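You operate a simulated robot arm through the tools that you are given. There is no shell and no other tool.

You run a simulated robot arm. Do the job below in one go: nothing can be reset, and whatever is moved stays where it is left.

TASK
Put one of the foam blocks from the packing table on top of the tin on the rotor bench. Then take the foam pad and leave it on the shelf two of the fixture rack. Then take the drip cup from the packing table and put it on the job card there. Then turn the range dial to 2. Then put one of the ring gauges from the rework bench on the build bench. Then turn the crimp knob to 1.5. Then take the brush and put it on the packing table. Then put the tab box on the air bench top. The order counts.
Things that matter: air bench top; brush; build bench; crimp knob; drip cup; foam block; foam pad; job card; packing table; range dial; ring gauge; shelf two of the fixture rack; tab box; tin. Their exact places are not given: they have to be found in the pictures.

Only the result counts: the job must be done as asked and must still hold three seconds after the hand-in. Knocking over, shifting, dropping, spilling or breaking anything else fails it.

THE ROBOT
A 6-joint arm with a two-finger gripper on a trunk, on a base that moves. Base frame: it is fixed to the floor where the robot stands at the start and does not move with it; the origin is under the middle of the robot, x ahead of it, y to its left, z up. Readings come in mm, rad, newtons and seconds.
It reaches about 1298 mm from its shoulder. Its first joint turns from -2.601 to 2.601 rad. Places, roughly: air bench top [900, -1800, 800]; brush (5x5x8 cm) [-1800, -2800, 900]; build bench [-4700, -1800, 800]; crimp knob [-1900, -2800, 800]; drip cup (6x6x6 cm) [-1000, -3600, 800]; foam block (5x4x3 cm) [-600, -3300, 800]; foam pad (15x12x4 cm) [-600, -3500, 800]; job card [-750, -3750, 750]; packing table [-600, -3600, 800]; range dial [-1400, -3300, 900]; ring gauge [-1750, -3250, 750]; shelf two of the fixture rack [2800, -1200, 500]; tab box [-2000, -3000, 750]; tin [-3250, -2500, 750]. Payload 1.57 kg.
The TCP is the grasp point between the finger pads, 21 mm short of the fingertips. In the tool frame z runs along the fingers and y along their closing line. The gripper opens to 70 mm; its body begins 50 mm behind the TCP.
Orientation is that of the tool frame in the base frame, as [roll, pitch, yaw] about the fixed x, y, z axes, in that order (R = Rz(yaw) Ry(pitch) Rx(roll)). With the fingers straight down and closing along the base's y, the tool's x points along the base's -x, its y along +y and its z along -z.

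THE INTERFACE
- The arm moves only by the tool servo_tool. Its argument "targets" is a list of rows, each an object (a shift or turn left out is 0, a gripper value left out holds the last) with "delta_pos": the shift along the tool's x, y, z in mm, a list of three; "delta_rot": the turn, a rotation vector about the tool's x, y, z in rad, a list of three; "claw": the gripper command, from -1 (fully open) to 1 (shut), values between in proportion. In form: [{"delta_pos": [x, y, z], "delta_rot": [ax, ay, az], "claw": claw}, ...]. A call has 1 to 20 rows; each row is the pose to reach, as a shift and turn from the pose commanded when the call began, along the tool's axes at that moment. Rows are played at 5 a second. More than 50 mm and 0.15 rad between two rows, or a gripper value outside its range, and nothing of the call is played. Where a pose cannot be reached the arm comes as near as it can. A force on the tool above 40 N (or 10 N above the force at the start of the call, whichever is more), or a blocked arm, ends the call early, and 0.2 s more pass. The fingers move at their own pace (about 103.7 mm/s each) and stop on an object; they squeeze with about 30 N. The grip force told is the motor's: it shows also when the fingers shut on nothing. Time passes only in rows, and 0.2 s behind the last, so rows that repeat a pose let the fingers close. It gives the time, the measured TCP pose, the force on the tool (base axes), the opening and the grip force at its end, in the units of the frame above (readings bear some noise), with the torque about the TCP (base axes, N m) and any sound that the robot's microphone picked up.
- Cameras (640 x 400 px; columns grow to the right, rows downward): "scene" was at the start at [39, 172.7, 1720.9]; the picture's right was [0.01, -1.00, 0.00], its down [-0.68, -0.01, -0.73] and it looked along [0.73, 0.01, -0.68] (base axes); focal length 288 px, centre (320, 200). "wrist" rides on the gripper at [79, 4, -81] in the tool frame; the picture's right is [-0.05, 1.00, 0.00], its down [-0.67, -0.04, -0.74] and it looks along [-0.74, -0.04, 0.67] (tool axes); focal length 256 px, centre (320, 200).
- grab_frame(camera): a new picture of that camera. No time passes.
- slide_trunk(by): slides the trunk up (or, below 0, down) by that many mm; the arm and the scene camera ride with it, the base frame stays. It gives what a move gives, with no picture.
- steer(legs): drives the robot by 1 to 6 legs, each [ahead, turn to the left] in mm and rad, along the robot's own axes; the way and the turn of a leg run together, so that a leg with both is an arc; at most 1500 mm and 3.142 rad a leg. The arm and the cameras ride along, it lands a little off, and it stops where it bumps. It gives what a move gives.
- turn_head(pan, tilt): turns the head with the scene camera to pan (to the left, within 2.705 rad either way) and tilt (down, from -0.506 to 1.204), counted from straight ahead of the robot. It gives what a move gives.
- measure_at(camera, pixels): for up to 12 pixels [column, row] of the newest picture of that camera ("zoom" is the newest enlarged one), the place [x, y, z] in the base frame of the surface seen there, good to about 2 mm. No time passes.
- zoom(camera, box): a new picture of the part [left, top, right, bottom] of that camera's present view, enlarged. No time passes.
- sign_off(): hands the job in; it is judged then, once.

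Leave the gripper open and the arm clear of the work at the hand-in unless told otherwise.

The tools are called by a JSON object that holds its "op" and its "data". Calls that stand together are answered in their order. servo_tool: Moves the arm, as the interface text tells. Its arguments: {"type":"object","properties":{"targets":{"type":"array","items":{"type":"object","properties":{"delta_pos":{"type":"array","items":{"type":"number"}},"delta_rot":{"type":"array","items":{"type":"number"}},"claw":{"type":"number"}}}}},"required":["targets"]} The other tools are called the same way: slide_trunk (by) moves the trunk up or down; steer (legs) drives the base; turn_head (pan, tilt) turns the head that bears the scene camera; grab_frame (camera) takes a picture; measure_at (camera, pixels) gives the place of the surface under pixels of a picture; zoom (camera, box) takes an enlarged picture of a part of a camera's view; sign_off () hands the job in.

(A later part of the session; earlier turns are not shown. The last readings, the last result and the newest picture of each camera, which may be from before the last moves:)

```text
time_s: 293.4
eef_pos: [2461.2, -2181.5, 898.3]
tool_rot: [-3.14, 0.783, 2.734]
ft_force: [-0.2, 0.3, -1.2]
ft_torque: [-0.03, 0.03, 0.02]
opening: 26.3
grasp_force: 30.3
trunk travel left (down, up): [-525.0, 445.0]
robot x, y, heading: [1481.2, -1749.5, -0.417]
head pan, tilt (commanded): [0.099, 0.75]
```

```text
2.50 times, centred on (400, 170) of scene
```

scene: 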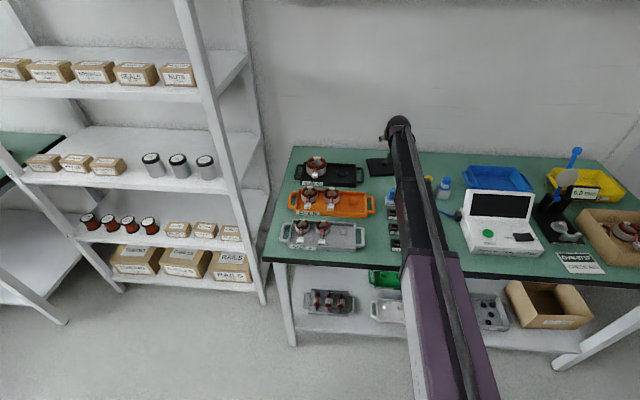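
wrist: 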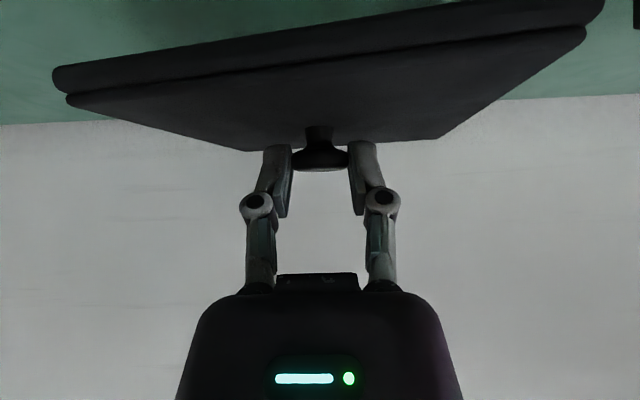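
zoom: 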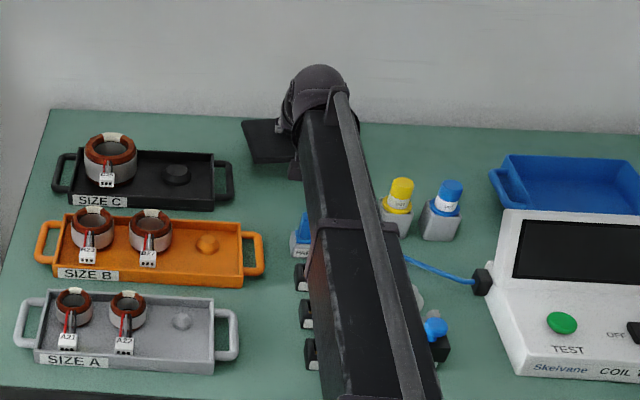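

Level. Raise the trunk and retract horizontally (tool frame [+0.707, 0, -0.707]).

{"op": "slide_trunk", "data": {"by": 300}}

{"op": "servo_tool", "data": {"targets": [{"delta_pos": [34, 0, -34]}, {"delta_pos": [68, 0, -68]}, {"delta_pos": [102, 0, -102]}, {"delta_pos": [136, 0, -136]}, {"delta_pos": [170, 0, -170]}, {"delta_pos": [204, 0, -204]}, {"delta_pos": [238, 0, -238]}, {"delta_pos": [265, 0, -265]}]}}

```text
time_s: 296.4
eef_pos: [2461.0, -2181.8, 1197.7]
tool_rot: [-3.141, 0.783, 2.735]
ft_force: [0.3, 0.0, -0.7]
ft_torque: [-0.04, 0.02, 0.04]
opening: 26.4
grasp_force: 29.3
trunk travel left (down, up): [-825.0, 145.0]
robot x, y, heading: [1476.5, -1746.8, -0.419]
head pan, tilt (commanded): [0.099, 0.75]
```

```text
time_s: 298.2
eef_pos: [2115.2, -2033.5, 1198.3]
tool_rot: [-3.139, 0.785, 2.735]
ft_force: [-0.2, 0.2, -0.9]
ft_torque: [-0.02, 0.02, 0.01]
opening: 26.4
grasp_force: 30.0
trunk travel left (down, up): [-825.0, 145.0]
robot x, y, heading: [1479.3, -1749.2, -0.42]
head pan, tilt (commanded): [0.099, 0.75]
```

Drive back to the rack front: turn left 1.62, 875 mm, turn right 1.60.

{"op": "steer", "data": {"legs": [[0, 1.619], [870, 0]]}}

```text
time_s: 309.7
eef_pos: [2039.8, -282.1, 1198.4]
tool_rot: [-3.141, 0.784, -1.921]
ft_force: [0.3, 0.4, -2.0]
ft_torque: [-0.01, 0.04, -0.02]
opening: 26.3
grasp_force: 30.2
trunk travel left (down, up): [-825.0, 145.0]
robot x, y, heading: [1783.8, -935.6, 1.202]
head pan, tilt (commanded): [0.099, 0.75]
```

{"op": "steer", "data": {"legs": [[0, -1.605]]}}

{"op": "slide_trunk", "data": {"by": -400}}

{"op": "slide_trunk", "data": {"by": -150}}

{"op": "turn_head", "data": {"pan": 0.15, "tilt": 0.5}}

{"op": "grab_frame", "data": {"camera": "scene"}}

{"op": "grab_frame", "data": {"camera": "wrist"}}

```text
time_s: 315.9
eef_pos: [2424.2, -1217.8, 1198.0]
tool_rot: [3.14, 0.784, 2.746]
ft_force: [0.0, 0.3, -0.3]
ft_torque: [0.02, -0.02, 0.0]
opening: 26.1
grasp_force: 29.5
trunk travel left (down, up): [-825.0, 145.0]
robot x, y, heading: [1770.1, -966.3, -0.407]
head pan, tilt (commanded): [0.099, 0.75]
```

```text
time_s: 319.8
eef_pos: [2423.8, -1217.3, 798.0]
tool_rot: [-3.14, 0.785, 2.745]
ft_force: [0.2, 0.1, -0.9]
ft_torque: [-0.01, 0.0, -0.01]
opening: 26.5
grasp_force: 29.7
trunk travel left (down, up): [-425.0, 545.0]
robot x, y, heading: [1771.6, -968.3, -0.408]
head pan, tilt (commanded): [0.099, 0.75]
```

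```text
time_s: 321.5
eef_pos: [2424.4, -1216.4, 648.1]
tool_rot: [-3.141, 0.785, 2.748]
ft_force: [-0.6, -0.1, -0.6]
ft_torque: [-0.02, 0.01, -0.02]
opening: 26.3
grasp_force: 30.4
trunk travel left (down, up): [-275.0, 695.0]
robot x, y, heading: [1772.4, -963.3, -0.411]
head pan, tilt (commanded): [0.099, 0.75]
```

```text
time_s: 322.3
eef_pos: [2422.5, -1217.5, 648.2]
tool_rot: [-3.14, 0.784, 2.746]
ft_force: [0.4, -0.1, -1.3]
ft_torque: [0.02, 0.02, 0.04]
opening: 26.6
grasp_force: 30.0
trunk travel left (down, up): [-275.0, 695.0]
robot x, y, heading: [1770.8, -967.8, -0.405]
head pan, tilt (commanded): [0.15, 0.499]
```

```text
taken
```

scene: 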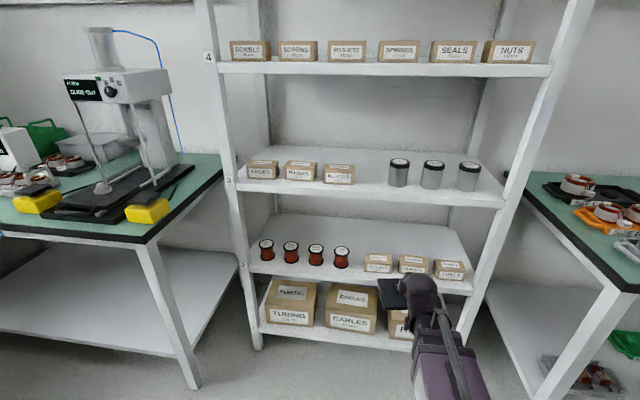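

```text
taken
```

wrist: 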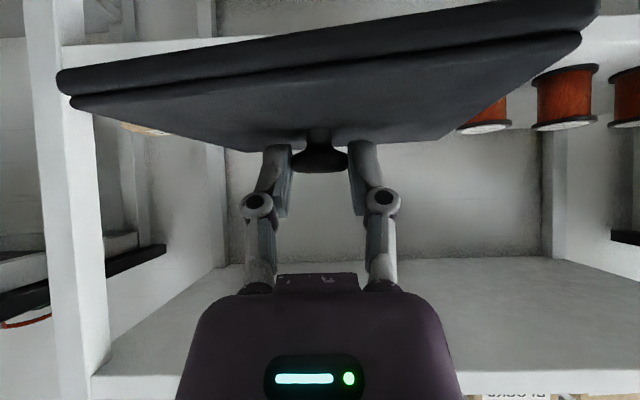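

I measure shelf three's underside and the box tops from here.

{"op": "measure_at", "data": {"camera": "wrist", "pixels": [[560, 300], [560, 360], [560, 372], [560, 385], [150, 300], [150, 372], [480, 180], [565, 100], [150, 128], [300, 230]]}}

{"op": "measure_at", "data": {"camera": "scene", "pixels": [[378, 258], [413, 260], [449, 264], [378, 267], [365, 263], [391, 266], [400, 263], [427, 266], [342, 248], [378, 252], [413, 254], [410, 235]]}}

{"op": "zoom", "data": {"camera": "scene", "box": [320, 200, 520, 400]}}

```text
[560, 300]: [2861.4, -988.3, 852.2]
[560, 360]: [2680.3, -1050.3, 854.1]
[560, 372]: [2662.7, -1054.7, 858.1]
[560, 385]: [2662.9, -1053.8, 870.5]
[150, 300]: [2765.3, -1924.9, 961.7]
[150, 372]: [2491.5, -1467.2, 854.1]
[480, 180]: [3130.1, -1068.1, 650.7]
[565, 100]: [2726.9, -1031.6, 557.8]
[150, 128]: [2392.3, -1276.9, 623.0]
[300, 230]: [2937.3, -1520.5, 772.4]
```

```text
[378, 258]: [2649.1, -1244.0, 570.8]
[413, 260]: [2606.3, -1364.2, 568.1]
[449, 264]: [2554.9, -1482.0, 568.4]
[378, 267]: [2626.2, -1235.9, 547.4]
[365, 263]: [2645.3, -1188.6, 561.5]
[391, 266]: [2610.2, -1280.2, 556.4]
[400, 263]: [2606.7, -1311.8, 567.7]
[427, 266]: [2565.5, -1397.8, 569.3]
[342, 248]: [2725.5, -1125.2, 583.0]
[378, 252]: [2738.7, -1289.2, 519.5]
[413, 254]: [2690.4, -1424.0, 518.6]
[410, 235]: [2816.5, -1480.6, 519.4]
```

```text
2.00 times, centred on (420, 300) of scene
```

zoom: 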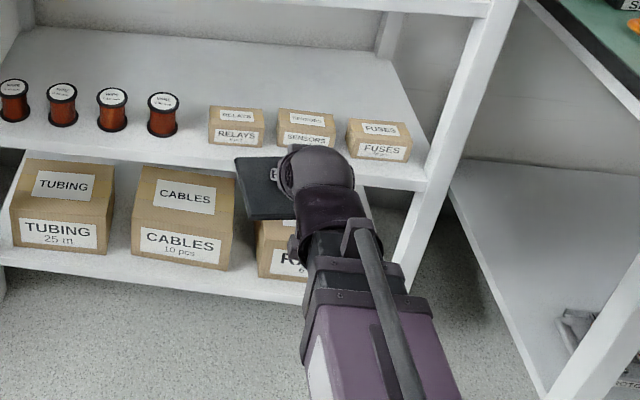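

{"op": "measure_at", "data": {"camera": "wrist", "pixels": [[80, 85], [110, 110], [330, 60], [570, 35], [240, 140], [430, 130], [320, 100], [75, 97], [570, 20], [330, 35]]}}

```text
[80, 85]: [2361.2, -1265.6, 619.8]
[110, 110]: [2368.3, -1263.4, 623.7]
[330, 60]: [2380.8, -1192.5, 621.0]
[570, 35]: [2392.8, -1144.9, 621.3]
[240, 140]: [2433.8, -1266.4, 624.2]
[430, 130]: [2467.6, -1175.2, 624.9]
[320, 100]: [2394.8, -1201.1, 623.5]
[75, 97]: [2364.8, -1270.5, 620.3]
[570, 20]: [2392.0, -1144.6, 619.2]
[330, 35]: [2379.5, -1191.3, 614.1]
```

Pad is level (top 621–625). Underside of shelf three is 853, box tops ≤571. I set TCP to z≈628 (pad bottom ≈589) and insert 200 mm, then look.

{"op": "slide_trunk", "data": {"by": -20}}

{"op": "servo_tool", "data": {"targets": [{"delta_pos": [-34, 0, 34]}, {"delta_pos": [-68, 0, 68]}, {"delta_pos": [-102, 0, 102]}, {"delta_pos": [-136, 0, 136]}]}}

{"op": "grab_frame", "data": {"camera": "scene"}}

{"op": "grab_frame", "data": {"camera": "wrist"}}

```text
time_s: 322.9
eef_pos: [2423.6, -1217.0, 628.4]
tool_rot: [-3.141, 0.782, 2.745]
ft_force: [0.8, -0.4, -0.5]
ft_torque: [0.0, 0.0, -0.01]
opening: 26.2
grasp_force: 29.6
trunk travel left (down, up): [-255.0, 715.0]
robot x, y, heading: [1772.8, -965.5, -0.405]
head pan, tilt (commanded): [0.15, 0.499]
```

```text
time_s: 323.9
eef_pos: [2604.5, -1293.1, 627.2]
tool_rot: [-3.14, 0.786, 2.745]
ft_force: [-0.8, 0.0, -0.2]
ft_torque: [-0.05, 0.02, -0.01]
opening: 26.4
grasp_force: 29.9
trunk travel left (down, up): [-255.0, 715.0]
robot x, y, heading: [1768.6, -963.3, -0.405]
head pan, tilt (commanded): [0.15, 0.499]
```

```text
taken
```

scene: 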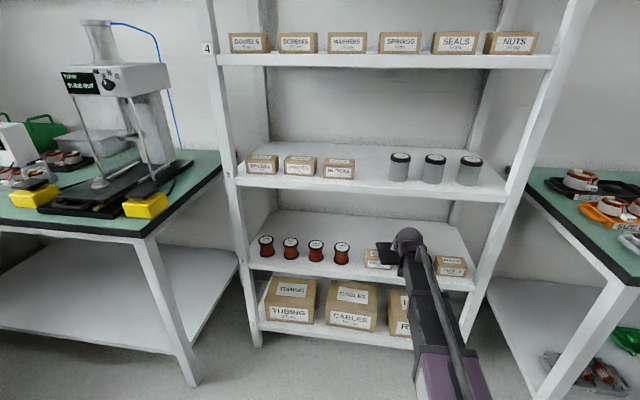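

```text
taken
```

wrist: 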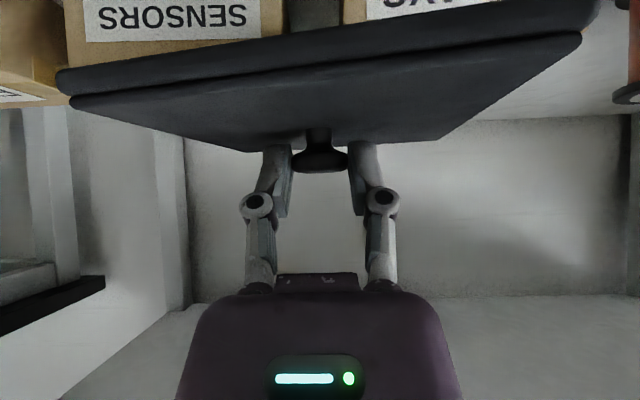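

Clear above the boxes. Insert 215 mm further, in two stages watching forces.

{"op": "servo_tool", "data": {"targets": [{"delta_pos": [-25, 0, 25]}, {"delta_pos": [-50, 0, 50]}, {"delta_pos": [-76, 0, 76]}]}}

{"op": "grab_frame", "data": {"camera": "scene"}}

{"op": "grab_frame", "data": {"camera": "wrist"}}

```text
time_s: 324.8
eef_pos: [2700.1, -1334.8, 628.2]
tool_rot: [-3.14, 0.783, 2.745]
ft_force: [0.2, -0.1, -0.3]
ft_torque: [-0.01, 0.02, 0.02]
opening: 26.3
grasp_force: 30.1
trunk travel left (down, up): [-255.0, 715.0]
robot x, y, heading: [1772.6, -966.0, -0.405]
head pan, tilt (commanded): [0.15, 0.499]
```

```text
taken
```

scene: 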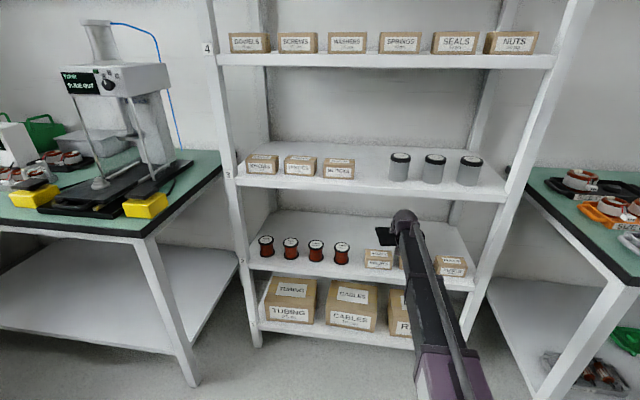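

```text
taken
```

wrist: 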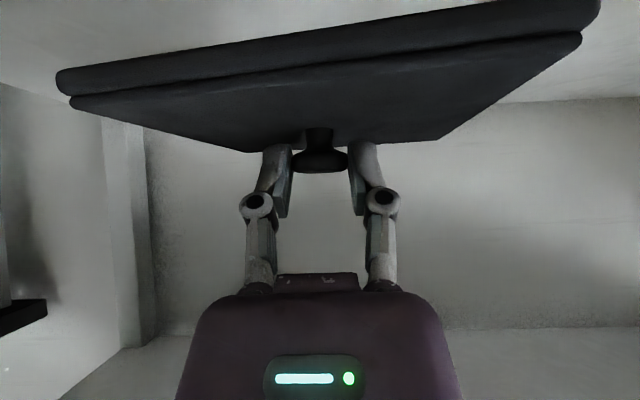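

{"op": "servo_tool", "data": {"targets": [{"delta_pos": [-25, 0, 25]}, {"delta_pos": [-50, 0, 50]}, {"delta_pos": [-77, 0, 77]}]}}

{"op": "grab_frame", "data": {"camera": "wrist"}}

{"op": "zoom", "data": {"camera": "scene", "box": [320, 180, 520, 330]}}

```text
time_s: 325.6
eef_pos: [2801.2, -1376.2, 628.5]
tool_rot: [-3.14, 0.782, 2.745]
ft_force: [0.5, -0.2, -0.5]
ft_torque: [0.02, -0.02, 0.01]
opening: 26.1
grasp_force: 30.2
trunk travel left (down, up): [-255.0, 715.0]
robot x, y, heading: [1772.0, -966.6, -0.406]
head pan, tilt (commanded): [0.15, 0.499]
```

```text
taken
```

wrist: 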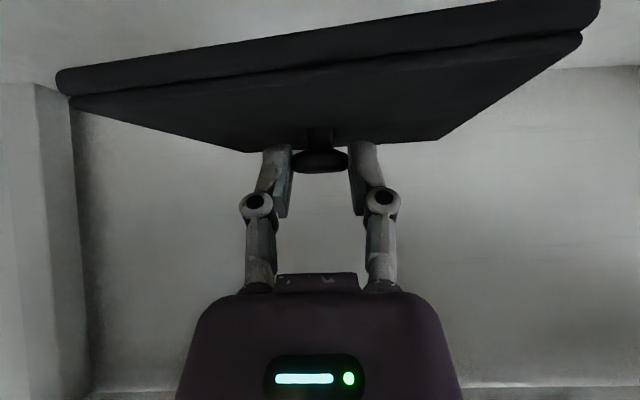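

```text
2.67 times, centred on (420, 255) of scene
```

zoom: 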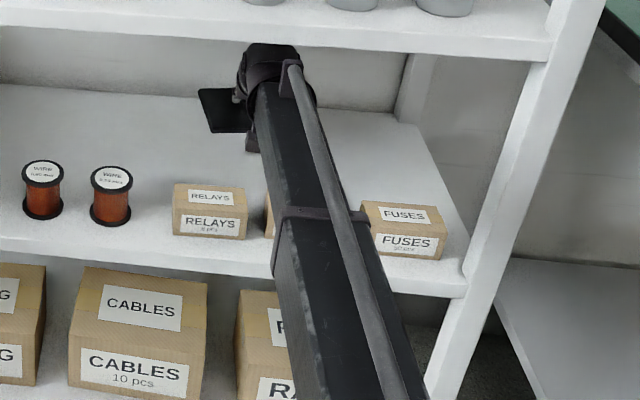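

In position (h≈3116, behind the boxes). Lower 62 mm, then feel for contact.

{"op": "slide_trunk", "data": {"by": -62}}

{"op": "grab_frame", "data": {"camera": "wrist"}}

{"op": "slide_trunk", "data": {"by": -4}}

{"op": "slide_trunk", "data": {"by": -1.5}}

```text
time_s: 326.6
eef_pos: [2801.0, -1374.7, 565.8]
tool_rot: [-3.139, 0.784, 2.745]
ft_force: [0.4, -0.3, -0.2]
ft_torque: [-0.02, 0.0, -0.01]
opening: 26.0
grasp_force: 30.3
trunk travel left (down, up): [-193.0, 777.0]
robot x, y, heading: [1765.7, -966.6, -0.405]
head pan, tilt (commanded): [0.15, 0.499]
```

```text
taken
```

wrist: 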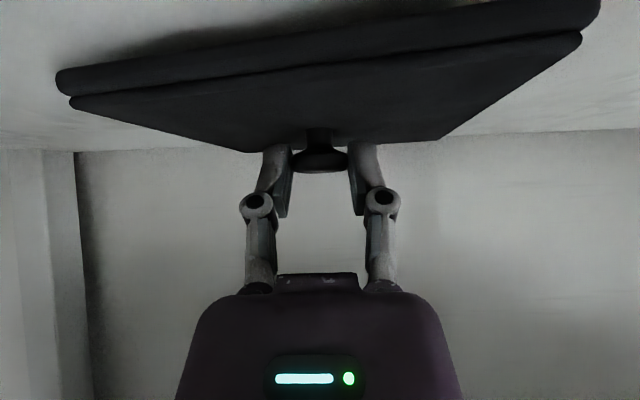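

```text
time_s: 327.1
eef_pos: [2800.3, -1375.1, 561.5]
tool_rot: [-3.14, 0.783, 2.745]
ft_force: [-0.3, 0.3, -1.7]
ft_torque: [-0.01, 0.03, 0.01]
opening: 26.1
grasp_force: 30.2
trunk travel left (down, up): [-189.0, 781.0]
robot x, y, heading: [1770.0, -963.7, -0.409]
head pan, tilt (commanded): [0.15, 0.499]
```

```text
time_s: 327.6
eef_pos: [2800.7, -1375.2, 559.5]
tool_rot: [-3.14, 0.783, 2.746]
ft_force: [0.0, -0.6, -0.3]
ft_torque: [0.0, 0.01, 0.03]
opening: 26.4
grasp_force: 29.7
trunk travel left (down, up): [-187.0, 783.0]
robot x, y, heading: [1770.2, -967.3, -0.408]
head pan, tilt (commanded): [0.15, 0.499]
```

{"op": "slide_trunk", "data": {"by": -1.2}}

{"op": "slide_trunk", "data": {"by": -1.2}}

```text
time_s: 328.1
eef_pos: [2801.6, -1377.2, 558.2]
tool_rot: [-3.141, 0.784, 2.746]
ft_force: [-0.3, 0.0, -0.9]
ft_torque: [0.01, 0.01, 0.03]
opening: 26.2
grasp_force: 29.8
trunk travel left (down, up): [-186.0, 784.0]
robot x, y, heading: [1770.5, -966.5, -0.404]
head pan, tilt (commanded): [0.15, 0.499]
```

```text
time_s: 328.6
eef_pos: [2801.2, -1376.3, 557.5]
tool_rot: [-3.14, 0.782, 2.746]
ft_force: [0.1, -0.1, -1.2]
ft_torque: [0.0, 0.03, 0.0]
opening: 26.4
grasp_force: 29.7
trunk travel left (down, up): [-185.0, 785.0]
robot x, y, heading: [1773.7, -966.5, -0.409]
head pan, tilt (commanded): [0.15, 0.499]
```

{"op": "slide_trunk", "data": {"by": -1.2}}

{"op": "slide_trunk", "data": {"by": -1.2}}

{"op": "zoom", "data": {"camera": "wrist", "box": [0, 0, 320, 200]}}

```text
time_s: 329.1
eef_pos: [2801.1, -1375.7, 558.0]
tool_rot: [-3.139, 0.783, 2.746]
ft_force: [1.0, -1.5, 3.6]
ft_torque: [0.04, 0.2, -0.02]
opening: 26.3
grasp_force: 30.0
trunk travel left (down, up): [-184.0, 786.0]
robot x, y, heading: [1773.0, -963.8, -0.406]
head pan, tilt (commanded): [0.15, 0.499]
```

```text
time_s: 329.6
eef_pos: [2799.3, -1374.8, 556.9]
tool_rot: [-3.141, 0.784, 2.745]
ft_force: [2.3, -1.1, 11.6]
ft_torque: [0.08, 0.13, 0.0]
opening: 26.2
grasp_force: 30.3
trunk travel left (down, up): [-182.0, 788.0]
robot x, y, heading: [1770.6, -963.8, -0.411]
head pan, tilt (commanded): [0.15, 0.499]
```

```text
2.00 times, centred on (160, 100) of wrist
```

zoom: 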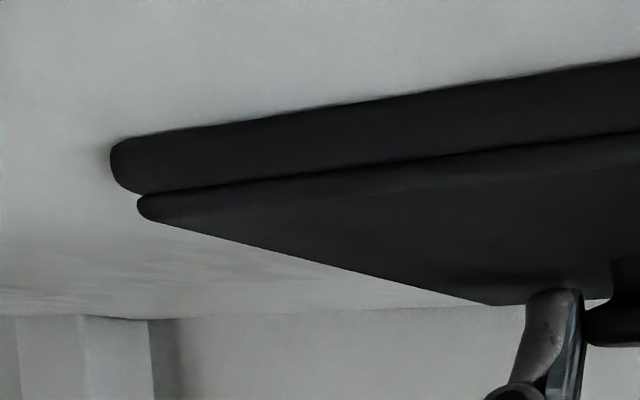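

Contact (11.6 N), pad lies on shelf two. Release gently, then rise straight up.

{"op": "slide_trunk", "data": {"by": 1}}

{"op": "servo_tool", "data": {"targets": [{"claw": 0.2}, {"claw": 0.1}, {"claw": -0.1}, {"claw": -0.3}, {"claw": -0.4}, {"claw": -0.4}]}}

{"op": "grab_frame", "data": {"camera": "wrist"}}

```text
time_s: 330.2
eef_pos: [2800.9, -1375.7, 557.5]
tool_rot: [-3.139, 0.785, 2.745]
ft_force: [2.6, -1.0, 5.9]
ft_torque: [-0.2, -0.5, 0.02]
opening: 26.3
grasp_force: 29.9
trunk travel left (down, up): [-183.0, 787.0]
robot x, y, heading: [1770.1, -961.1, -0.41]
head pan, tilt (commanded): [0.15, 0.499]
```

```text
time_s: 331.6
eef_pos: [2801.1, -1375.9, 557.7]
tool_rot: [-3.139, 0.786, 2.744]
ft_force: [0.3, 0.3, 0.4]
ft_torque: [-0.02, 0.01, 0.02]
opening: 48.6
grasp_force: 0.1
trunk travel left (down, up): [-183.0, 787.0]
robot x, y, heading: [1771.3, -965.3, -0.403]
head pan, tilt (commanded): [0.15, 0.499]
```

```text
taken
```

wrist: 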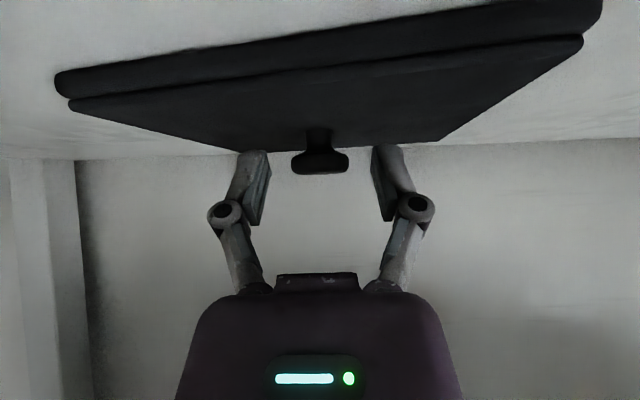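

Raise 70 mm and retract out of the rack.

{"op": "slide_trunk", "data": {"by": 70}}

{"op": "servo_tool", "data": {"targets": [{"delta_pos": [33, 0, -33]}, {"delta_pos": [66, 0, -66]}, {"delta_pos": [99, 0, -99]}, {"delta_pos": [132, 0, -132]}, {"delta_pos": [165, 0, -165]}, {"delta_pos": [198, 0, -198]}, {"delta_pos": [231, 0, -231]}, {"delta_pos": [264, 0, -264]}, {"delta_pos": [290, 0, -290]}]}}

{"op": "grab_frame", "data": {"camera": "wrist"}}

{"op": "grab_frame", "data": {"camera": "scene"}}

```text
time_s: 332.6
eef_pos: [2800.9, -1374.5, 626.3]
tool_rot: [-3.14, 0.783, 2.745]
ft_force: [-0.2, -0.7, -0.2]
ft_torque: [0.03, 0.01, -0.02]
opening: 48.7
grasp_force: 0.1
trunk travel left (down, up): [-253.0, 717.0]
robot x, y, heading: [1770.9, -968.0, -0.403]
head pan, tilt (commanded): [0.15, 0.499]
```

```text
time_s: 334.6
eef_pos: [2422.1, -1217.1, 627.0]
tool_rot: [-3.141, 0.782, 2.746]
ft_force: [0.6, -0.2, -0.6]
ft_torque: [0.0, 0.03, 0.02]
opening: 49.0
grasp_force: 0.0
trunk travel left (down, up): [-253.0, 717.0]
robot x, y, heading: [1769.2, -966.7, -0.406]
head pan, tilt (commanded): [0.15, 0.499]
```

```text
taken
```

wrist: 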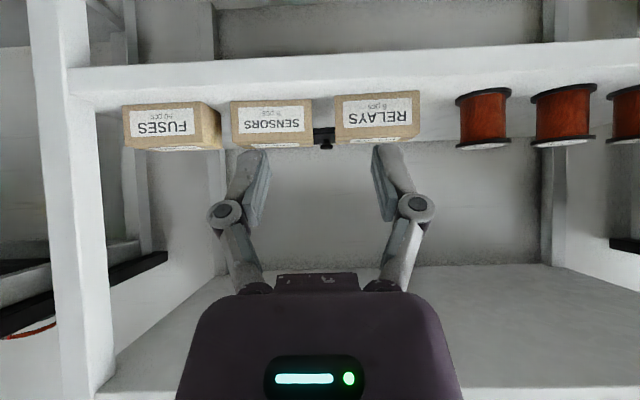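

```text
taken
```

scene: 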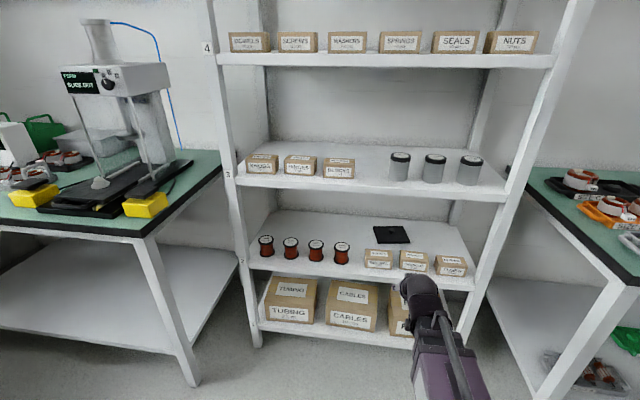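

The pad is on shelf two. Next the drip cup. Raise the trunk, untilt the tool and retract.

{"op": "slide_trunk", "data": {"by": 400}}

{"op": "slide_trunk", "data": {"by": 170}}

{"op": "servo_tool", "data": {"targets": [{"delta_rot": [0, 0.131, 0]}, {"delta_rot": [0, 0.262, 0]}, {"delta_rot": [0, 0.393, 0]}, {"delta_rot": [0, 0.524, 0]}, {"delta_rot": [0, 0.655, 0]}, {"delta_rot": [0, 0.785, 0]}, {"delta_rot": [0, 0.785, 0], "claw": -1}]}}

```text
time_s: 338.5
eef_pos: [2421.5, -1216.9, 1026.2]
tool_rot: [-3.14, 0.784, 2.745]
ft_force: [-0.5, -1.4, 0.1]
ft_torque: [0.03, -0.02, 0.0]
opening: 49.0
grasp_force: 0.2
trunk travel left (down, up): [-653.0, 317.0]
robot x, y, heading: [1777.6, -966.2, -0.407]
head pan, tilt (commanded): [0.15, 0.499]
```

```text
time_s: 340.4
eef_pos: [2421.2, -1217.2, 1196.7]
tool_rot: [-3.139, 0.784, 2.746]
ft_force: [0.1, 0.0, 1.0]
ft_torque: [-0.01, 0.0, -0.06]
opening: 49.0
grasp_force: 0.0
trunk travel left (down, up): [-823.0, 147.0]
robot x, y, heading: [1770.6, -971.6, -0.414]
head pan, tilt (commanded): [0.15, 0.499]
```

```text
time_s: 342.0
eef_pos: [2421.6, -1218.3, 1143.1]
tool_rot: [3.141, -0.001, 2.746]
ft_force: [-0.1, 0.2, 0.0]
ft_torque: [0.01, 0.02, 0.0]
opening: 69.7
grasp_force: 0.0
out of reach, approached as far as the arm can: row 1, 2, 3, 4, 5, 6, 7
trunk travel left (down, up): [-823.0, 147.0]
robot x, y, heading: [1771.1, -964.5, -0.404]
head pan, tilt (commanded): [0.15, 0.499]
```

{"op": "servo_tool", "data": {"targets": [{"delta_pos": [47, 0, 0]}, {"delta_pos": [94, 0, 0]}, {"delta_pos": [135, 0, 0]}]}}

{"op": "steer", "data": {"legs": [[0, -1.4], [1495, 0]]}}

```text
time_s: 342.8
eef_pos: [2293.3, -1163.7, 1142.4]
tool_rot: [3.141, -0.001, 2.744]
ft_force: [-0.3, 0.0, -0.2]
ft_torque: [-0.03, -0.01, 0.02]
opening: 69.7
grasp_force: 0.0
trunk travel left (down, up): [-823.0, 147.0]
robot x, y, heading: [1769.0, -965.9, -0.405]
head pan, tilt (commanded): [0.15, 0.499]
```

```text
time_s: 357.0
eef_pos: [1307.2, -2974.0, 1142.5]
tool_rot: [3.141, -0.003, 1.337]
ft_force: [-0.3, -0.4, 0.1]
ft_torque: [-0.01, 0.03, 0.0]
opening: 69.8
grasp_force: 0.1
trunk travel left (down, up): [-823.0, 147.0]
robot x, y, heading: [1420.7, -2425.8, -1.815]
head pan, tilt (commanded): [0.15, 0.499]
```

{"op": "steer", "data": {"legs": [[0, -1.195], [960, 0]]}}

```text
time_s: 367.5
eef_pos: [-79.7, -2645.0, 1142.8]
tool_rot: [-3.139, -0.002, 0.145]
ft_force: [-0.2, 0.9, 0.9]
ft_torque: [0.0, 0.03, -0.02]
opening: 70.0
grasp_force: 0.1
trunk travel left (down, up): [-823.0, 147.0]
robot x, y, heading: [471.4, -2543.1, -3.009]
head pan, tilt (commanded): [0.15, 0.499]
```

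{"op": "steer", "data": {"legs": [[0, 0.008], [960, 0], [0, 1.03]]}}

{"op": "turn_head", "data": {"pan": -0.1, "tilt": 0.75}}

{"op": "grab_frame", "data": {"camera": "scene"}}

```text
time_s: 377.8
eef_pos: [-645.9, -3219.4, 1142.2]
tool_rot: [-3.14, -0.003, 1.179]
ft_force: [0.8, -0.4, 0.4]
ft_torque: [0.01, -0.01, 0.0]
opening: 70.0
grasp_force: 0.1
trunk travel left (down, up): [-823.0, 147.0]
robot x, y, heading: [-447.5, -2694.6, -1.976]
head pan, tilt (commanded): [0.15, 0.499]
```

```text
time_s: 378.6
eef_pos: [-648.1, -3217.4, 1141.9]
tool_rot: [-3.139, 0.001, 1.179]
ft_force: [0.8, -0.8, -0.4]
ft_torque: [0.0, 0.0, 0.02]
opening: 70.0
grasp_force: 0.1
trunk travel left (down, up): [-823.0, 147.0]
robot x, y, heading: [-450.3, -2694.3, -1.973]
head pan, tilt (commanded): [-0.099, 0.75]
```

```text
taken
```

scene: 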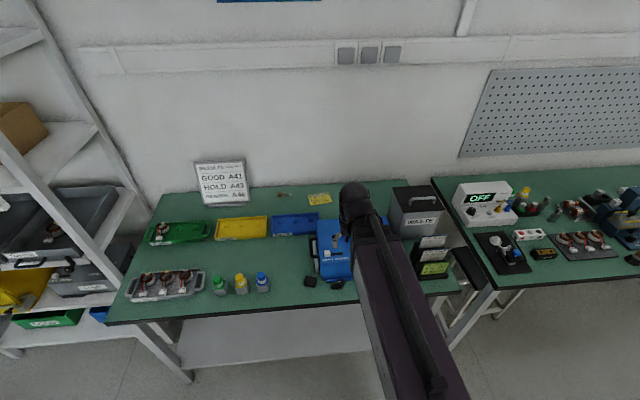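

The arm hides the cup from the head. I extend the arm over the blue box at height so the wrist camera can see the cup.

{"op": "servo_tool", "data": {"targets": [{"delta_pos": [-42, -16, 0]}, {"delta_pos": [-84, -33, 0]}, {"delta_pos": [-126, -49, 0]}, {"delta_pos": [-168, -66, 0]}, {"delta_pos": [-210, -82, 0]}, {"delta_pos": [-252, -98, 0]}, {"delta_pos": [-294, -115, 0]}, {"delta_pos": [-336, -131, 0]}, {"delta_pos": [-336, -131, 0]}]}}

{"op": "grab_frame", "data": {"camera": "wrist"}}

{"op": "grab_frame", "data": {"camera": "scene"}}

```text
time_s: 380.6
eef_pos: [-895.6, -3478.3, 1143.0]
tool_rot: [-3.14, 0.001, 1.177]
ft_force: [0.1, 0.0, -0.4]
ft_torque: [-0.01, 0.01, -0.02]
opening: 69.8
grasp_force: 0.1
trunk travel left (down, up): [-823.0, 147.0]
robot x, y, heading: [-448.6, -2694.2, -1.972]
head pan, tilt (commanded): [-0.099, 0.75]
```

```text
taken
```

wrist: 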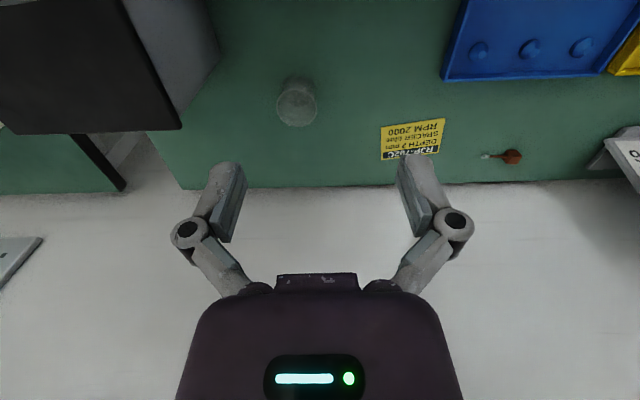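

```text
taken
```

scene: 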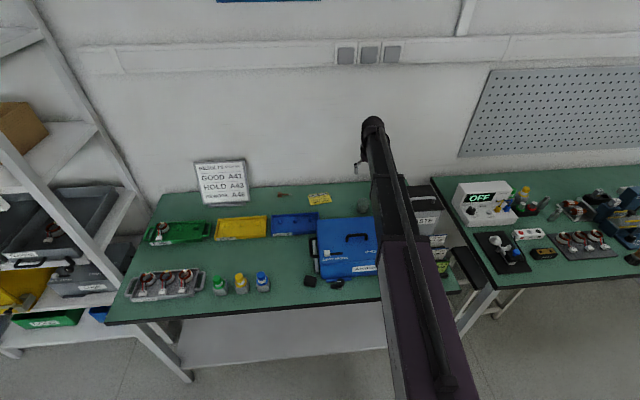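

The wrist view shows the grey cup at (297,105) and the yellow job card at (412,140). I zoom and measure.

{"op": "zoom", "data": {"camera": "wrist", "box": [240, 50, 460, 190]}}

{"op": "measure_at", "data": {"camera": "wrist", "pixels": [[297, 108], [280, 108], [315, 108], [297, 92], [297, 124], [297, 82], [382, 128], [444, 120], [383, 158], [437, 150], [411, 139], [180, 95]]}}

```text
2.86 times, centred on (350, 120) of wrist
```

zoom: 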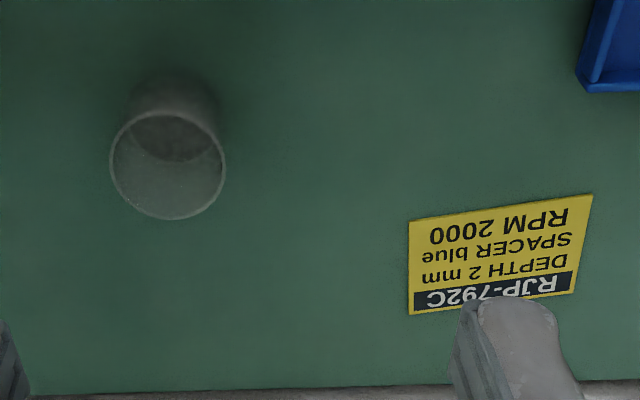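

```text
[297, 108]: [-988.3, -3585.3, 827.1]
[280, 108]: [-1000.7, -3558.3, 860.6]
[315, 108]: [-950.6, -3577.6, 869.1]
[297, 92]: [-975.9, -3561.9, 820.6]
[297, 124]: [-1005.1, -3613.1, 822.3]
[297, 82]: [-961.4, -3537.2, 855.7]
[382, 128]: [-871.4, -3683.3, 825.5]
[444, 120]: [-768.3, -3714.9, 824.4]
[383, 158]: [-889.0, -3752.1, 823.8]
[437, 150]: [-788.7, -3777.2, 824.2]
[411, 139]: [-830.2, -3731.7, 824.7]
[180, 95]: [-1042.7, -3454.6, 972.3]
```

{"op": "zoom", "data": {"camera": "wrist", "box": [262, 65, 332, 140]}}

{"op": "measure_at", "data": {"camera": "zoom", "pixels": [[213, 220], [425, 215], [320, 122], [320, 318], [218, 180], [420, 180], [250, 290], [390, 290], [320, 60], [235, 80], [395, 80]]}}

```text
5.33 times, centred on (297, 102) of wrist
```

zoom: 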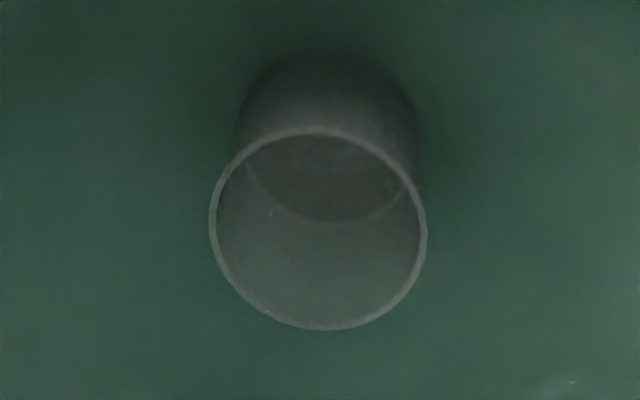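

```text
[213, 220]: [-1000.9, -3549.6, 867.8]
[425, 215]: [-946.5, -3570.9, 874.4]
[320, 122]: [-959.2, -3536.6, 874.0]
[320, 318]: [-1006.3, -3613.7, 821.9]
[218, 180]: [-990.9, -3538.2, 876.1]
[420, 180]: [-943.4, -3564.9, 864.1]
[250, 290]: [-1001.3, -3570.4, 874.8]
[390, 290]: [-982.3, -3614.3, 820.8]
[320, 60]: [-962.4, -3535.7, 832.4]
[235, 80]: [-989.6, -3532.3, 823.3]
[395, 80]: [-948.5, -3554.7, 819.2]
```

Rim centre ≈(-974,-3562), radius ≈29, rim z≈875. I check neighbours: waste bin and blue box edges.

{"op": "measure_at", "data": {"camera": "wrist", "pixels": [[178, 124], [120, 10], [150, 60], [215, 50], [200, 80], [183, 118], [208, 5], [160, 100]]}}

{"op": "measure_at", "data": {"camera": "scene", "pixels": [[320, 222], [376, 220], [347, 236], [367, 236], [330, 225], [410, 188], [434, 190], [404, 215], [363, 208]]}}

```text
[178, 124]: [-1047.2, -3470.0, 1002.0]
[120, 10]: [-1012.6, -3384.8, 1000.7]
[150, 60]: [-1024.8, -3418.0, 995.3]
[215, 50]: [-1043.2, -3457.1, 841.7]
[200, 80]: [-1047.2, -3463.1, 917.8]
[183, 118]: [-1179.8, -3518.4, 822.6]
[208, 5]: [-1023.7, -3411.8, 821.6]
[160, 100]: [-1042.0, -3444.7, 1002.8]
```

```text
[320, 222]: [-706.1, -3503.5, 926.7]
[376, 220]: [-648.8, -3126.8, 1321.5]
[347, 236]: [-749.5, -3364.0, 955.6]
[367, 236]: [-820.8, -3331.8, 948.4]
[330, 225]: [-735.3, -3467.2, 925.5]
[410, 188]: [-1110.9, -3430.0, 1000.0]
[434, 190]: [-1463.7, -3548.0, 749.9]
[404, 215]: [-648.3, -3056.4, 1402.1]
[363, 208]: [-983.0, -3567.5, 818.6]
```

All clear of the bin (corner ≈117 mm away) and the blue box. Move above the cup.

{"op": "servo_tool", "data": {"targets": [{"delta_pos": [-36, -14, 0]}, {"delta_pos": [-72, -27, 0]}, {"delta_pos": [-107, -40.6, 0]}, {"delta_pos": [-107, -40.6, 0]}]}}

{"op": "slide_trunk", "data": {"by": -190}}

{"op": "grab_frame", "data": {"camera": "wrist"}}

```text
time_s: 381.6
eef_pos: [-974.7, -3562.2, 1143.0]
tool_rot: [-3.138, -0.001, 1.179]
ft_force: [0.2, 0.8, -0.8]
ft_torque: [-0.01, 0.03, 0.0]
opening: 69.8
grasp_force: 0.1
trunk travel left (down, up): [-823.0, 147.0]
robot x, y, heading: [-450.4, -2688.8, -1.974]
head pan, tilt (commanded): [-0.099, 0.75]
```

```text
time_s: 383.7
eef_pos: [-974.0, -3562.6, 952.4]
tool_rot: [-3.141, -0.001, 1.177]
ft_force: [-0.1, 0.0, 0.0]
ft_torque: [-0.02, -0.04, -0.02]
opening: 70.0
grasp_force: 0.1
trunk travel left (down, up): [-633.0, 337.0]
robot x, y, heading: [-443.0, -2695.3, -1.968]
head pan, tilt (commanded): [-0.099, 0.75]
```

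```text
taken
```

wrist: 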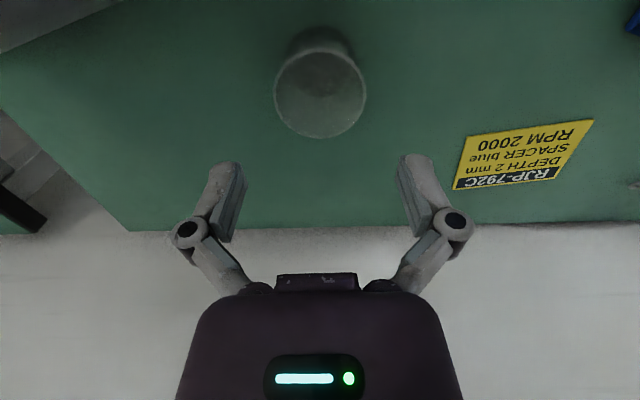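

{"op": "zoom", "data": {"camera": "wrist", "box": [260, 15, 380, 150]}}

{"op": "measure_at", "data": {"camera": "wrist", "pixels": [[275, 95], [276, 90], [365, 92], [320, 50], [300, 53], [340, 53], [290, 125], [350, 127], [320, 138]]}}

```text
2.96 times, centred on (320, 82) of wrist
```

zoom: 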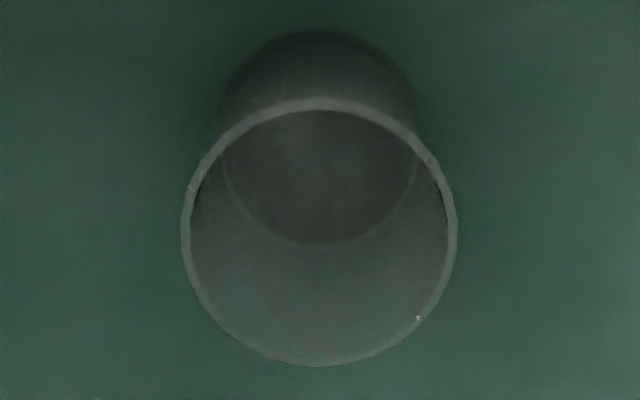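

```text
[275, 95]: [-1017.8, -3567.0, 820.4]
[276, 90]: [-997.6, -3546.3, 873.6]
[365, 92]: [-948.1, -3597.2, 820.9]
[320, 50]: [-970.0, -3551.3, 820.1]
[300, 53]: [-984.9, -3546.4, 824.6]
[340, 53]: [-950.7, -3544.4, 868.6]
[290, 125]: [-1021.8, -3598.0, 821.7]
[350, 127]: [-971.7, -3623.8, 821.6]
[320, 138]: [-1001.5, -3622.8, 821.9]
```

Cup is centred under the gripper. Lower 92 mm (TCP z≈860) and close.

{"op": "slide_trunk", "data": {"by": -60}}

{"op": "grab_frame", "data": {"camera": "wrist"}}

{"op": "slide_trunk", "data": {"by": -32}}

{"op": "grab_frame", "data": {"camera": "wrist"}}

```text
time_s: 384.7
eef_pos: [-974.3, -3562.7, 891.4]
tool_rot: [-3.139, 0.0, 1.178]
ft_force: [0.9, -0.5, -0.2]
ft_torque: [0.0, 0.01, -0.01]
opening: 69.9
grasp_force: 0.1
trunk travel left (down, up): [-573.0, 397.0]
robot x, y, heading: [-453.3, -2691.3, -1.973]
head pan, tilt (commanded): [-0.099, 0.75]
```

```text
taken
```

wrist: 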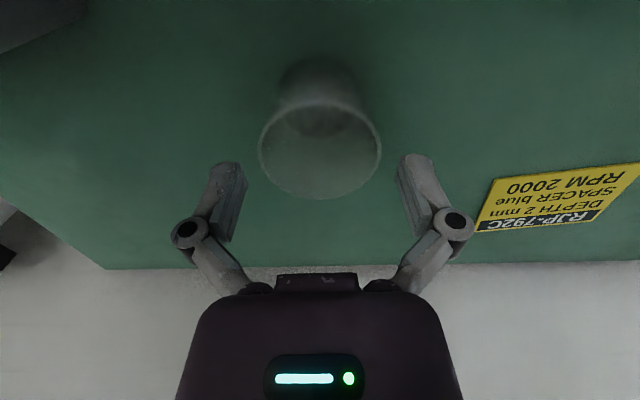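

```text
time_s: 385.4
eef_pos: [-974.6, -3561.2, 858.8]
tool_rot: [-3.14, 0.0, 1.178]
ft_force: [0.7, -0.2, 0.9]
ft_torque: [0.0, -0.02, -0.04]
opening: 69.9
grasp_force: 0.2
trunk travel left (down, up): [-541.0, 429.0]
robot x, y, heading: [-450.0, -2692.7, -1.969]
head pan, tilt (commanded): [-0.099, 0.75]
```

```text
taken
```

wrist: 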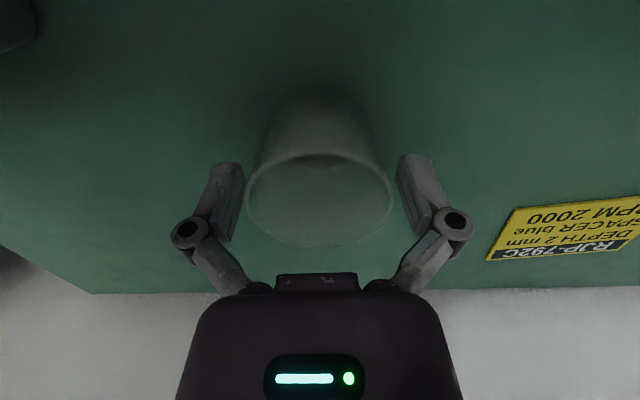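

{"op": "servo_tool", "data": {"targets": [{"claw": -0.8}, {"claw": -0.65}, {"claw": -0.4}, {"claw": 0}, {"claw": 0.5}, {"claw": 0.5}]}}

{"op": "grab_frame", "data": {"camera": "wrist"}}

```text
time_s: 386.8
eef_pos: [-974.3, -3562.0, 860.6]
tool_rot: [-3.137, 0.001, 1.177]
ft_force: [-0.4, -1.3, 6.0]
ft_torque: [-0.09, 0.02, -0.03]
opening: 57.4
grasp_force: 30.0
trunk travel left (down, up): [-541.0, 429.0]
robot x, y, heading: [-449.8, -2693.2, -1.972]
head pan, tilt (commanded): [-0.099, 0.75]
```

```text
taken
```

wrist: 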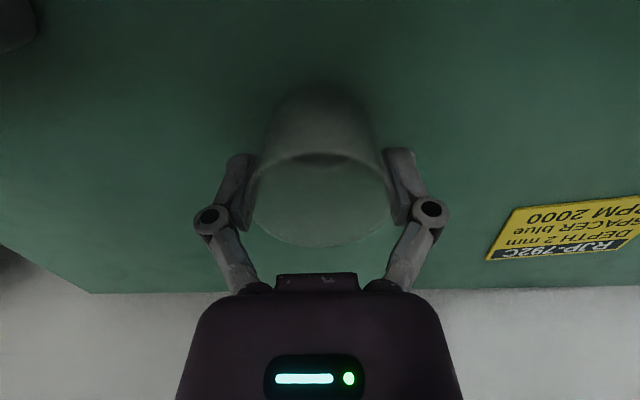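

Gripped (57.4 mm). Lift 50 mm and carry it over to the job card centre (-830,-3732).

{"op": "slide_trunk", "data": {"by": 50}}

{"op": "servo_tool", "data": {"targets": [{"delta_pos": [-20, 40, 0]}, {"delta_pos": [-41, 79, 0]}, {"delta_pos": [-61, 119, 0]}, {"delta_pos": [-81, 158, 0]}, {"delta_pos": [-101.6, 198, 0]}, {"delta_pos": [-101.6, 198, 0]}]}}

{"op": "grab_frame", "data": {"camera": "wrist"}}

{"op": "grab_frame", "data": {"camera": "scene"}}

```text
time_s: 387.8
eef_pos: [-974.7, -3562.9, 909.0]
tool_rot: [-3.14, -0.002, 1.177]
ft_force: [0.4, -0.2, -0.4]
ft_torque: [0.01, 0.01, -0.03]
opening: 57.2
grasp_force: 30.5
trunk travel left (down, up): [-591.0, 379.0]
robot x, y, heading: [-450.7, -2691.8, -1.974]
head pan, tilt (commanded): [-0.099, 0.75]
```

```text
time_s: 389.2
eef_pos: [-829.9, -3732.5, 909.1]
tool_rot: [-3.137, -0.001, 1.178]
ft_force: [0.0, 0.3, -0.4]
ft_torque: [0.01, 0.05, 0.0]
opening: 57.2
grasp_force: 29.5
trunk travel left (down, up): [-591.0, 379.0]
robot x, y, heading: [-447.1, -2690.7, -1.97]
head pan, tilt (commanded): [-0.099, 0.75]
```

```text
taken
```

wrist: 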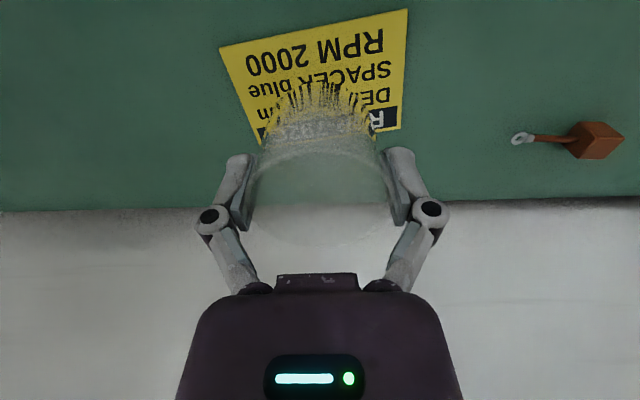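

```text
taken
```

scene: 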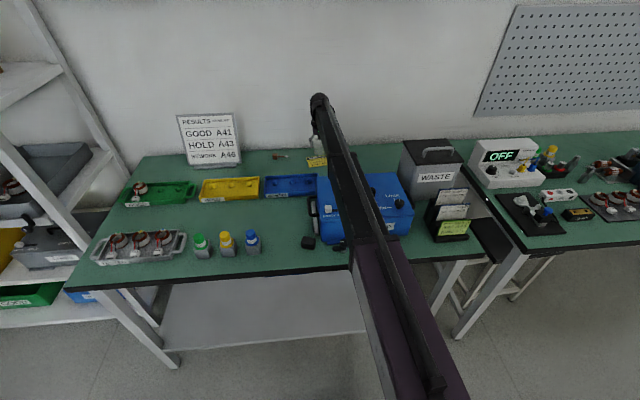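

{"op": "measure_at", "data": {"camera": "wrist", "pixels": [[224, 50], [404, 14], [398, 126], [262, 135], [310, 60], [230, 60]]}}

```text
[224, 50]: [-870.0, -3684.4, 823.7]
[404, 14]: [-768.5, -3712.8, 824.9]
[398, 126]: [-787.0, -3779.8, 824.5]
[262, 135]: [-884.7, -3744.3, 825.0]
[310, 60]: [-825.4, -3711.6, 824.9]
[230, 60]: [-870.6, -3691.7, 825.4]
```

Card centre ≈(-828.5,-3732), its surface z≈824.5. Lower 43 mm then feel.

{"op": "slide_trunk", "data": {"by": -43}}

{"op": "slide_trunk", "data": {"by": -1.2}}

{"op": "slide_trunk", "data": {"by": -1.2}}

```text
time_s: 390.0
eef_pos: [-829.5, -3732.4, 867.6]
tool_rot: [-3.141, 0.0, 1.178]
ft_force: [-0.4, 0.5, -0.9]
ft_torque: [0.01, -0.02, -0.04]
opening: 57.3
grasp_force: 29.7
trunk travel left (down, up): [-548.0, 422.0]
robot x, y, heading: [-449.2, -2694.5, -1.98]
head pan, tilt (commanded): [-0.099, 0.75]
```

```text
time_s: 390.5
eef_pos: [-830.8, -3732.2, 866.2]
tool_rot: [-3.14, -0.002, 1.179]
ft_force: [0.5, 0.3, -0.8]
ft_torque: [-0.01, 0.02, -0.02]
opening: 57.0
grasp_force: 30.2
trunk travel left (down, up): [-547.0, 423.0]
robot x, y, heading: [-451.3, -2694.2, -1.974]
head pan, tilt (commanded): [-0.099, 0.75]
```

```text
time_s: 391.0
eef_pos: [-829.8, -3732.3, 865.1]
tool_rot: [-3.14, 0.001, 1.178]
ft_force: [1.1, 1.3, 0.2]
ft_torque: [0.01, 0.01, -0.01]
opening: 57.3
grasp_force: 30.1
trunk travel left (down, up): [-546.0, 424.0]
robot x, y, heading: [-447.2, -2690.7, -1.973]
head pan, tilt (commanded): [-0.099, 0.75]
```

{"op": "slide_trunk", "data": {"by": -1.2}}

{"op": "slide_trunk", "data": {"by": -1.2}}

```text
time_s: 391.6
eef_pos: [-830.2, -3732.2, 863.8]
tool_rot: [-3.139, 0.0, 1.178]
ft_force: [0.3, -0.6, 0.5]
ft_torque: [-0.03, -0.03, 0.01]
opening: 57.0
grasp_force: 30.2
trunk travel left (down, up): [-545.0, 425.0]
robot x, y, heading: [-455.2, -2693.4, -1.974]
head pan, tilt (commanded): [-0.099, 0.75]
```

```text
time_s: 392.1
eef_pos: [-829.7, -3732.0, 863.5]
tool_rot: [-3.141, -0.001, 1.177]
ft_force: [0.3, -1.5, 7.2]
ft_torque: [-0.04, 0.01, 0.0]
opening: 57.7
grasp_force: 30.1
trunk travel left (down, up): [-544.0, 426.0]
robot x, y, heading: [-447.5, -2692.9, -1.979]
head pan, tilt (commanded): [-0.099, 0.75]
```

Contact (7 N). Open gently and look.

{"op": "servo_tool", "data": {"targets": [{"claw": -0.6}, {"claw": -0.7}, {"claw": -0.85}, {"claw": -1}, {"claw": -1}]}}

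{"op": "slide_trunk", "data": {"by": 100}}

{"op": "grab_frame", "data": {"camera": "wrist"}}

```text
time_s: 393.3
eef_pos: [-830.5, -3732.2, 862.7]
tool_rot: [-3.139, -0.001, 1.179]
ft_force: [-0.6, 0.5, -0.1]
ft_torque: [0.02, 0.0, 0.04]
opening: 70.0
grasp_force: 0.0
trunk travel left (down, up): [-544.0, 426.0]
robot x, y, heading: [-451.7, -2693.2, -1.974]
head pan, tilt (commanded): [-0.099, 0.75]
```

```text
time_s: 394.6
eef_pos: [-830.1, -3732.2, 961.2]
tool_rot: [-3.14, -0.003, 1.18]
ft_force: [-1.0, 0.0, -0.5]
ft_torque: [-0.01, 0.01, 0.0]
opening: 70.0
grasp_force: 0.1
trunk travel left (down, up): [-644.0, 326.0]
robot x, y, heading: [-445.5, -2696.2, -1.978]
head pan, tilt (commanded): [-0.099, 0.75]
```

```text
taken
```

wrist: 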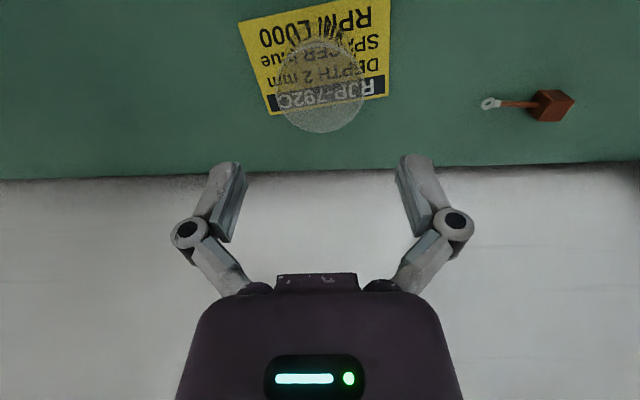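

The cup stands on the job card. Next the range dial. Raise and retract the arm, then look at the rework bench.

{"op": "slide_trunk", "data": {"by": 180}}

{"op": "servo_tool", "data": {"targets": [{"delta_pos": [46, -15, 0]}, {"delta_pos": [92, -30, 0]}, {"delta_pos": [138, -45, 0]}, {"delta_pos": [184, -45, 0]}, {"delta_pos": [232, -45, 0]}, {"delta_pos": [280, -45, 0]}, {"delta_pos": [328, -45, 0]}, {"delta_pos": [376, -45, 0]}, {"delta_pos": [424, -45, 0]}, {"delta_pos": [472, -45, 0]}, {"delta_pos": [520, -45, 0]}]}}

{"op": "turn_head", "data": {"pan": -0.75, "tilt": 0.65}}

{"op": "grab_frame", "data": {"camera": "scene"}}

```text
time_s: 396.6
eef_pos: [-829.7, -3731.9, 1143.1]
tool_rot: [-3.139, -0.002, 1.178]
ft_force: [0.0, -0.6, 0.0]
ft_torque: [0.03, 0.02, -0.01]
opening: 70.0
grasp_force: 0.2
trunk travel left (down, up): [-824.0, 146.0]
robot x, y, heading: [-450.2, -2692.7, -1.972]
head pan, tilt (commanded): [-0.099, 0.75]
```

```text
time_s: 399.0
eef_pos: [-673.2, -3232.7, 1142.7]
tool_rot: [-3.141, -0.001, 1.179]
ft_force: [0.3, -0.1, 0.2]
ft_torque: [0.0, 0.0, 0.0]
opening: 70.0
grasp_force: 0.1
trunk travel left (down, up): [-824.0, 146.0]
robot x, y, heading: [-448.0, -2690.0, -1.978]
head pan, tilt (commanded): [-0.099, 0.75]
```

```text
time_s: 400.0
eef_pos: [-673.7, -3234.4, 1142.3]
tool_rot: [-3.139, -0.001, 1.18]
ft_force: [-0.8, -0.7, 0.6]
ft_torque: [-0.01, 0.01, 0.02]
opening: 70.1
grasp_force: 0.1
trunk travel left (down, up): [-824.0, 146.0]
robot x, y, heading: [-450.3, -2697.6, -1.972]
head pan, tilt (commanded): [-0.75, 0.649]
```

```text
taken
```

scene: 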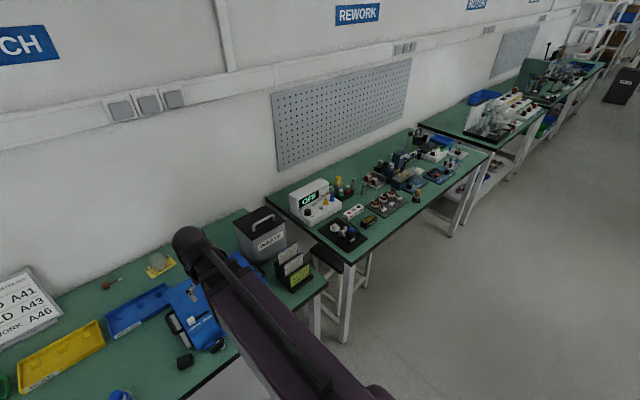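

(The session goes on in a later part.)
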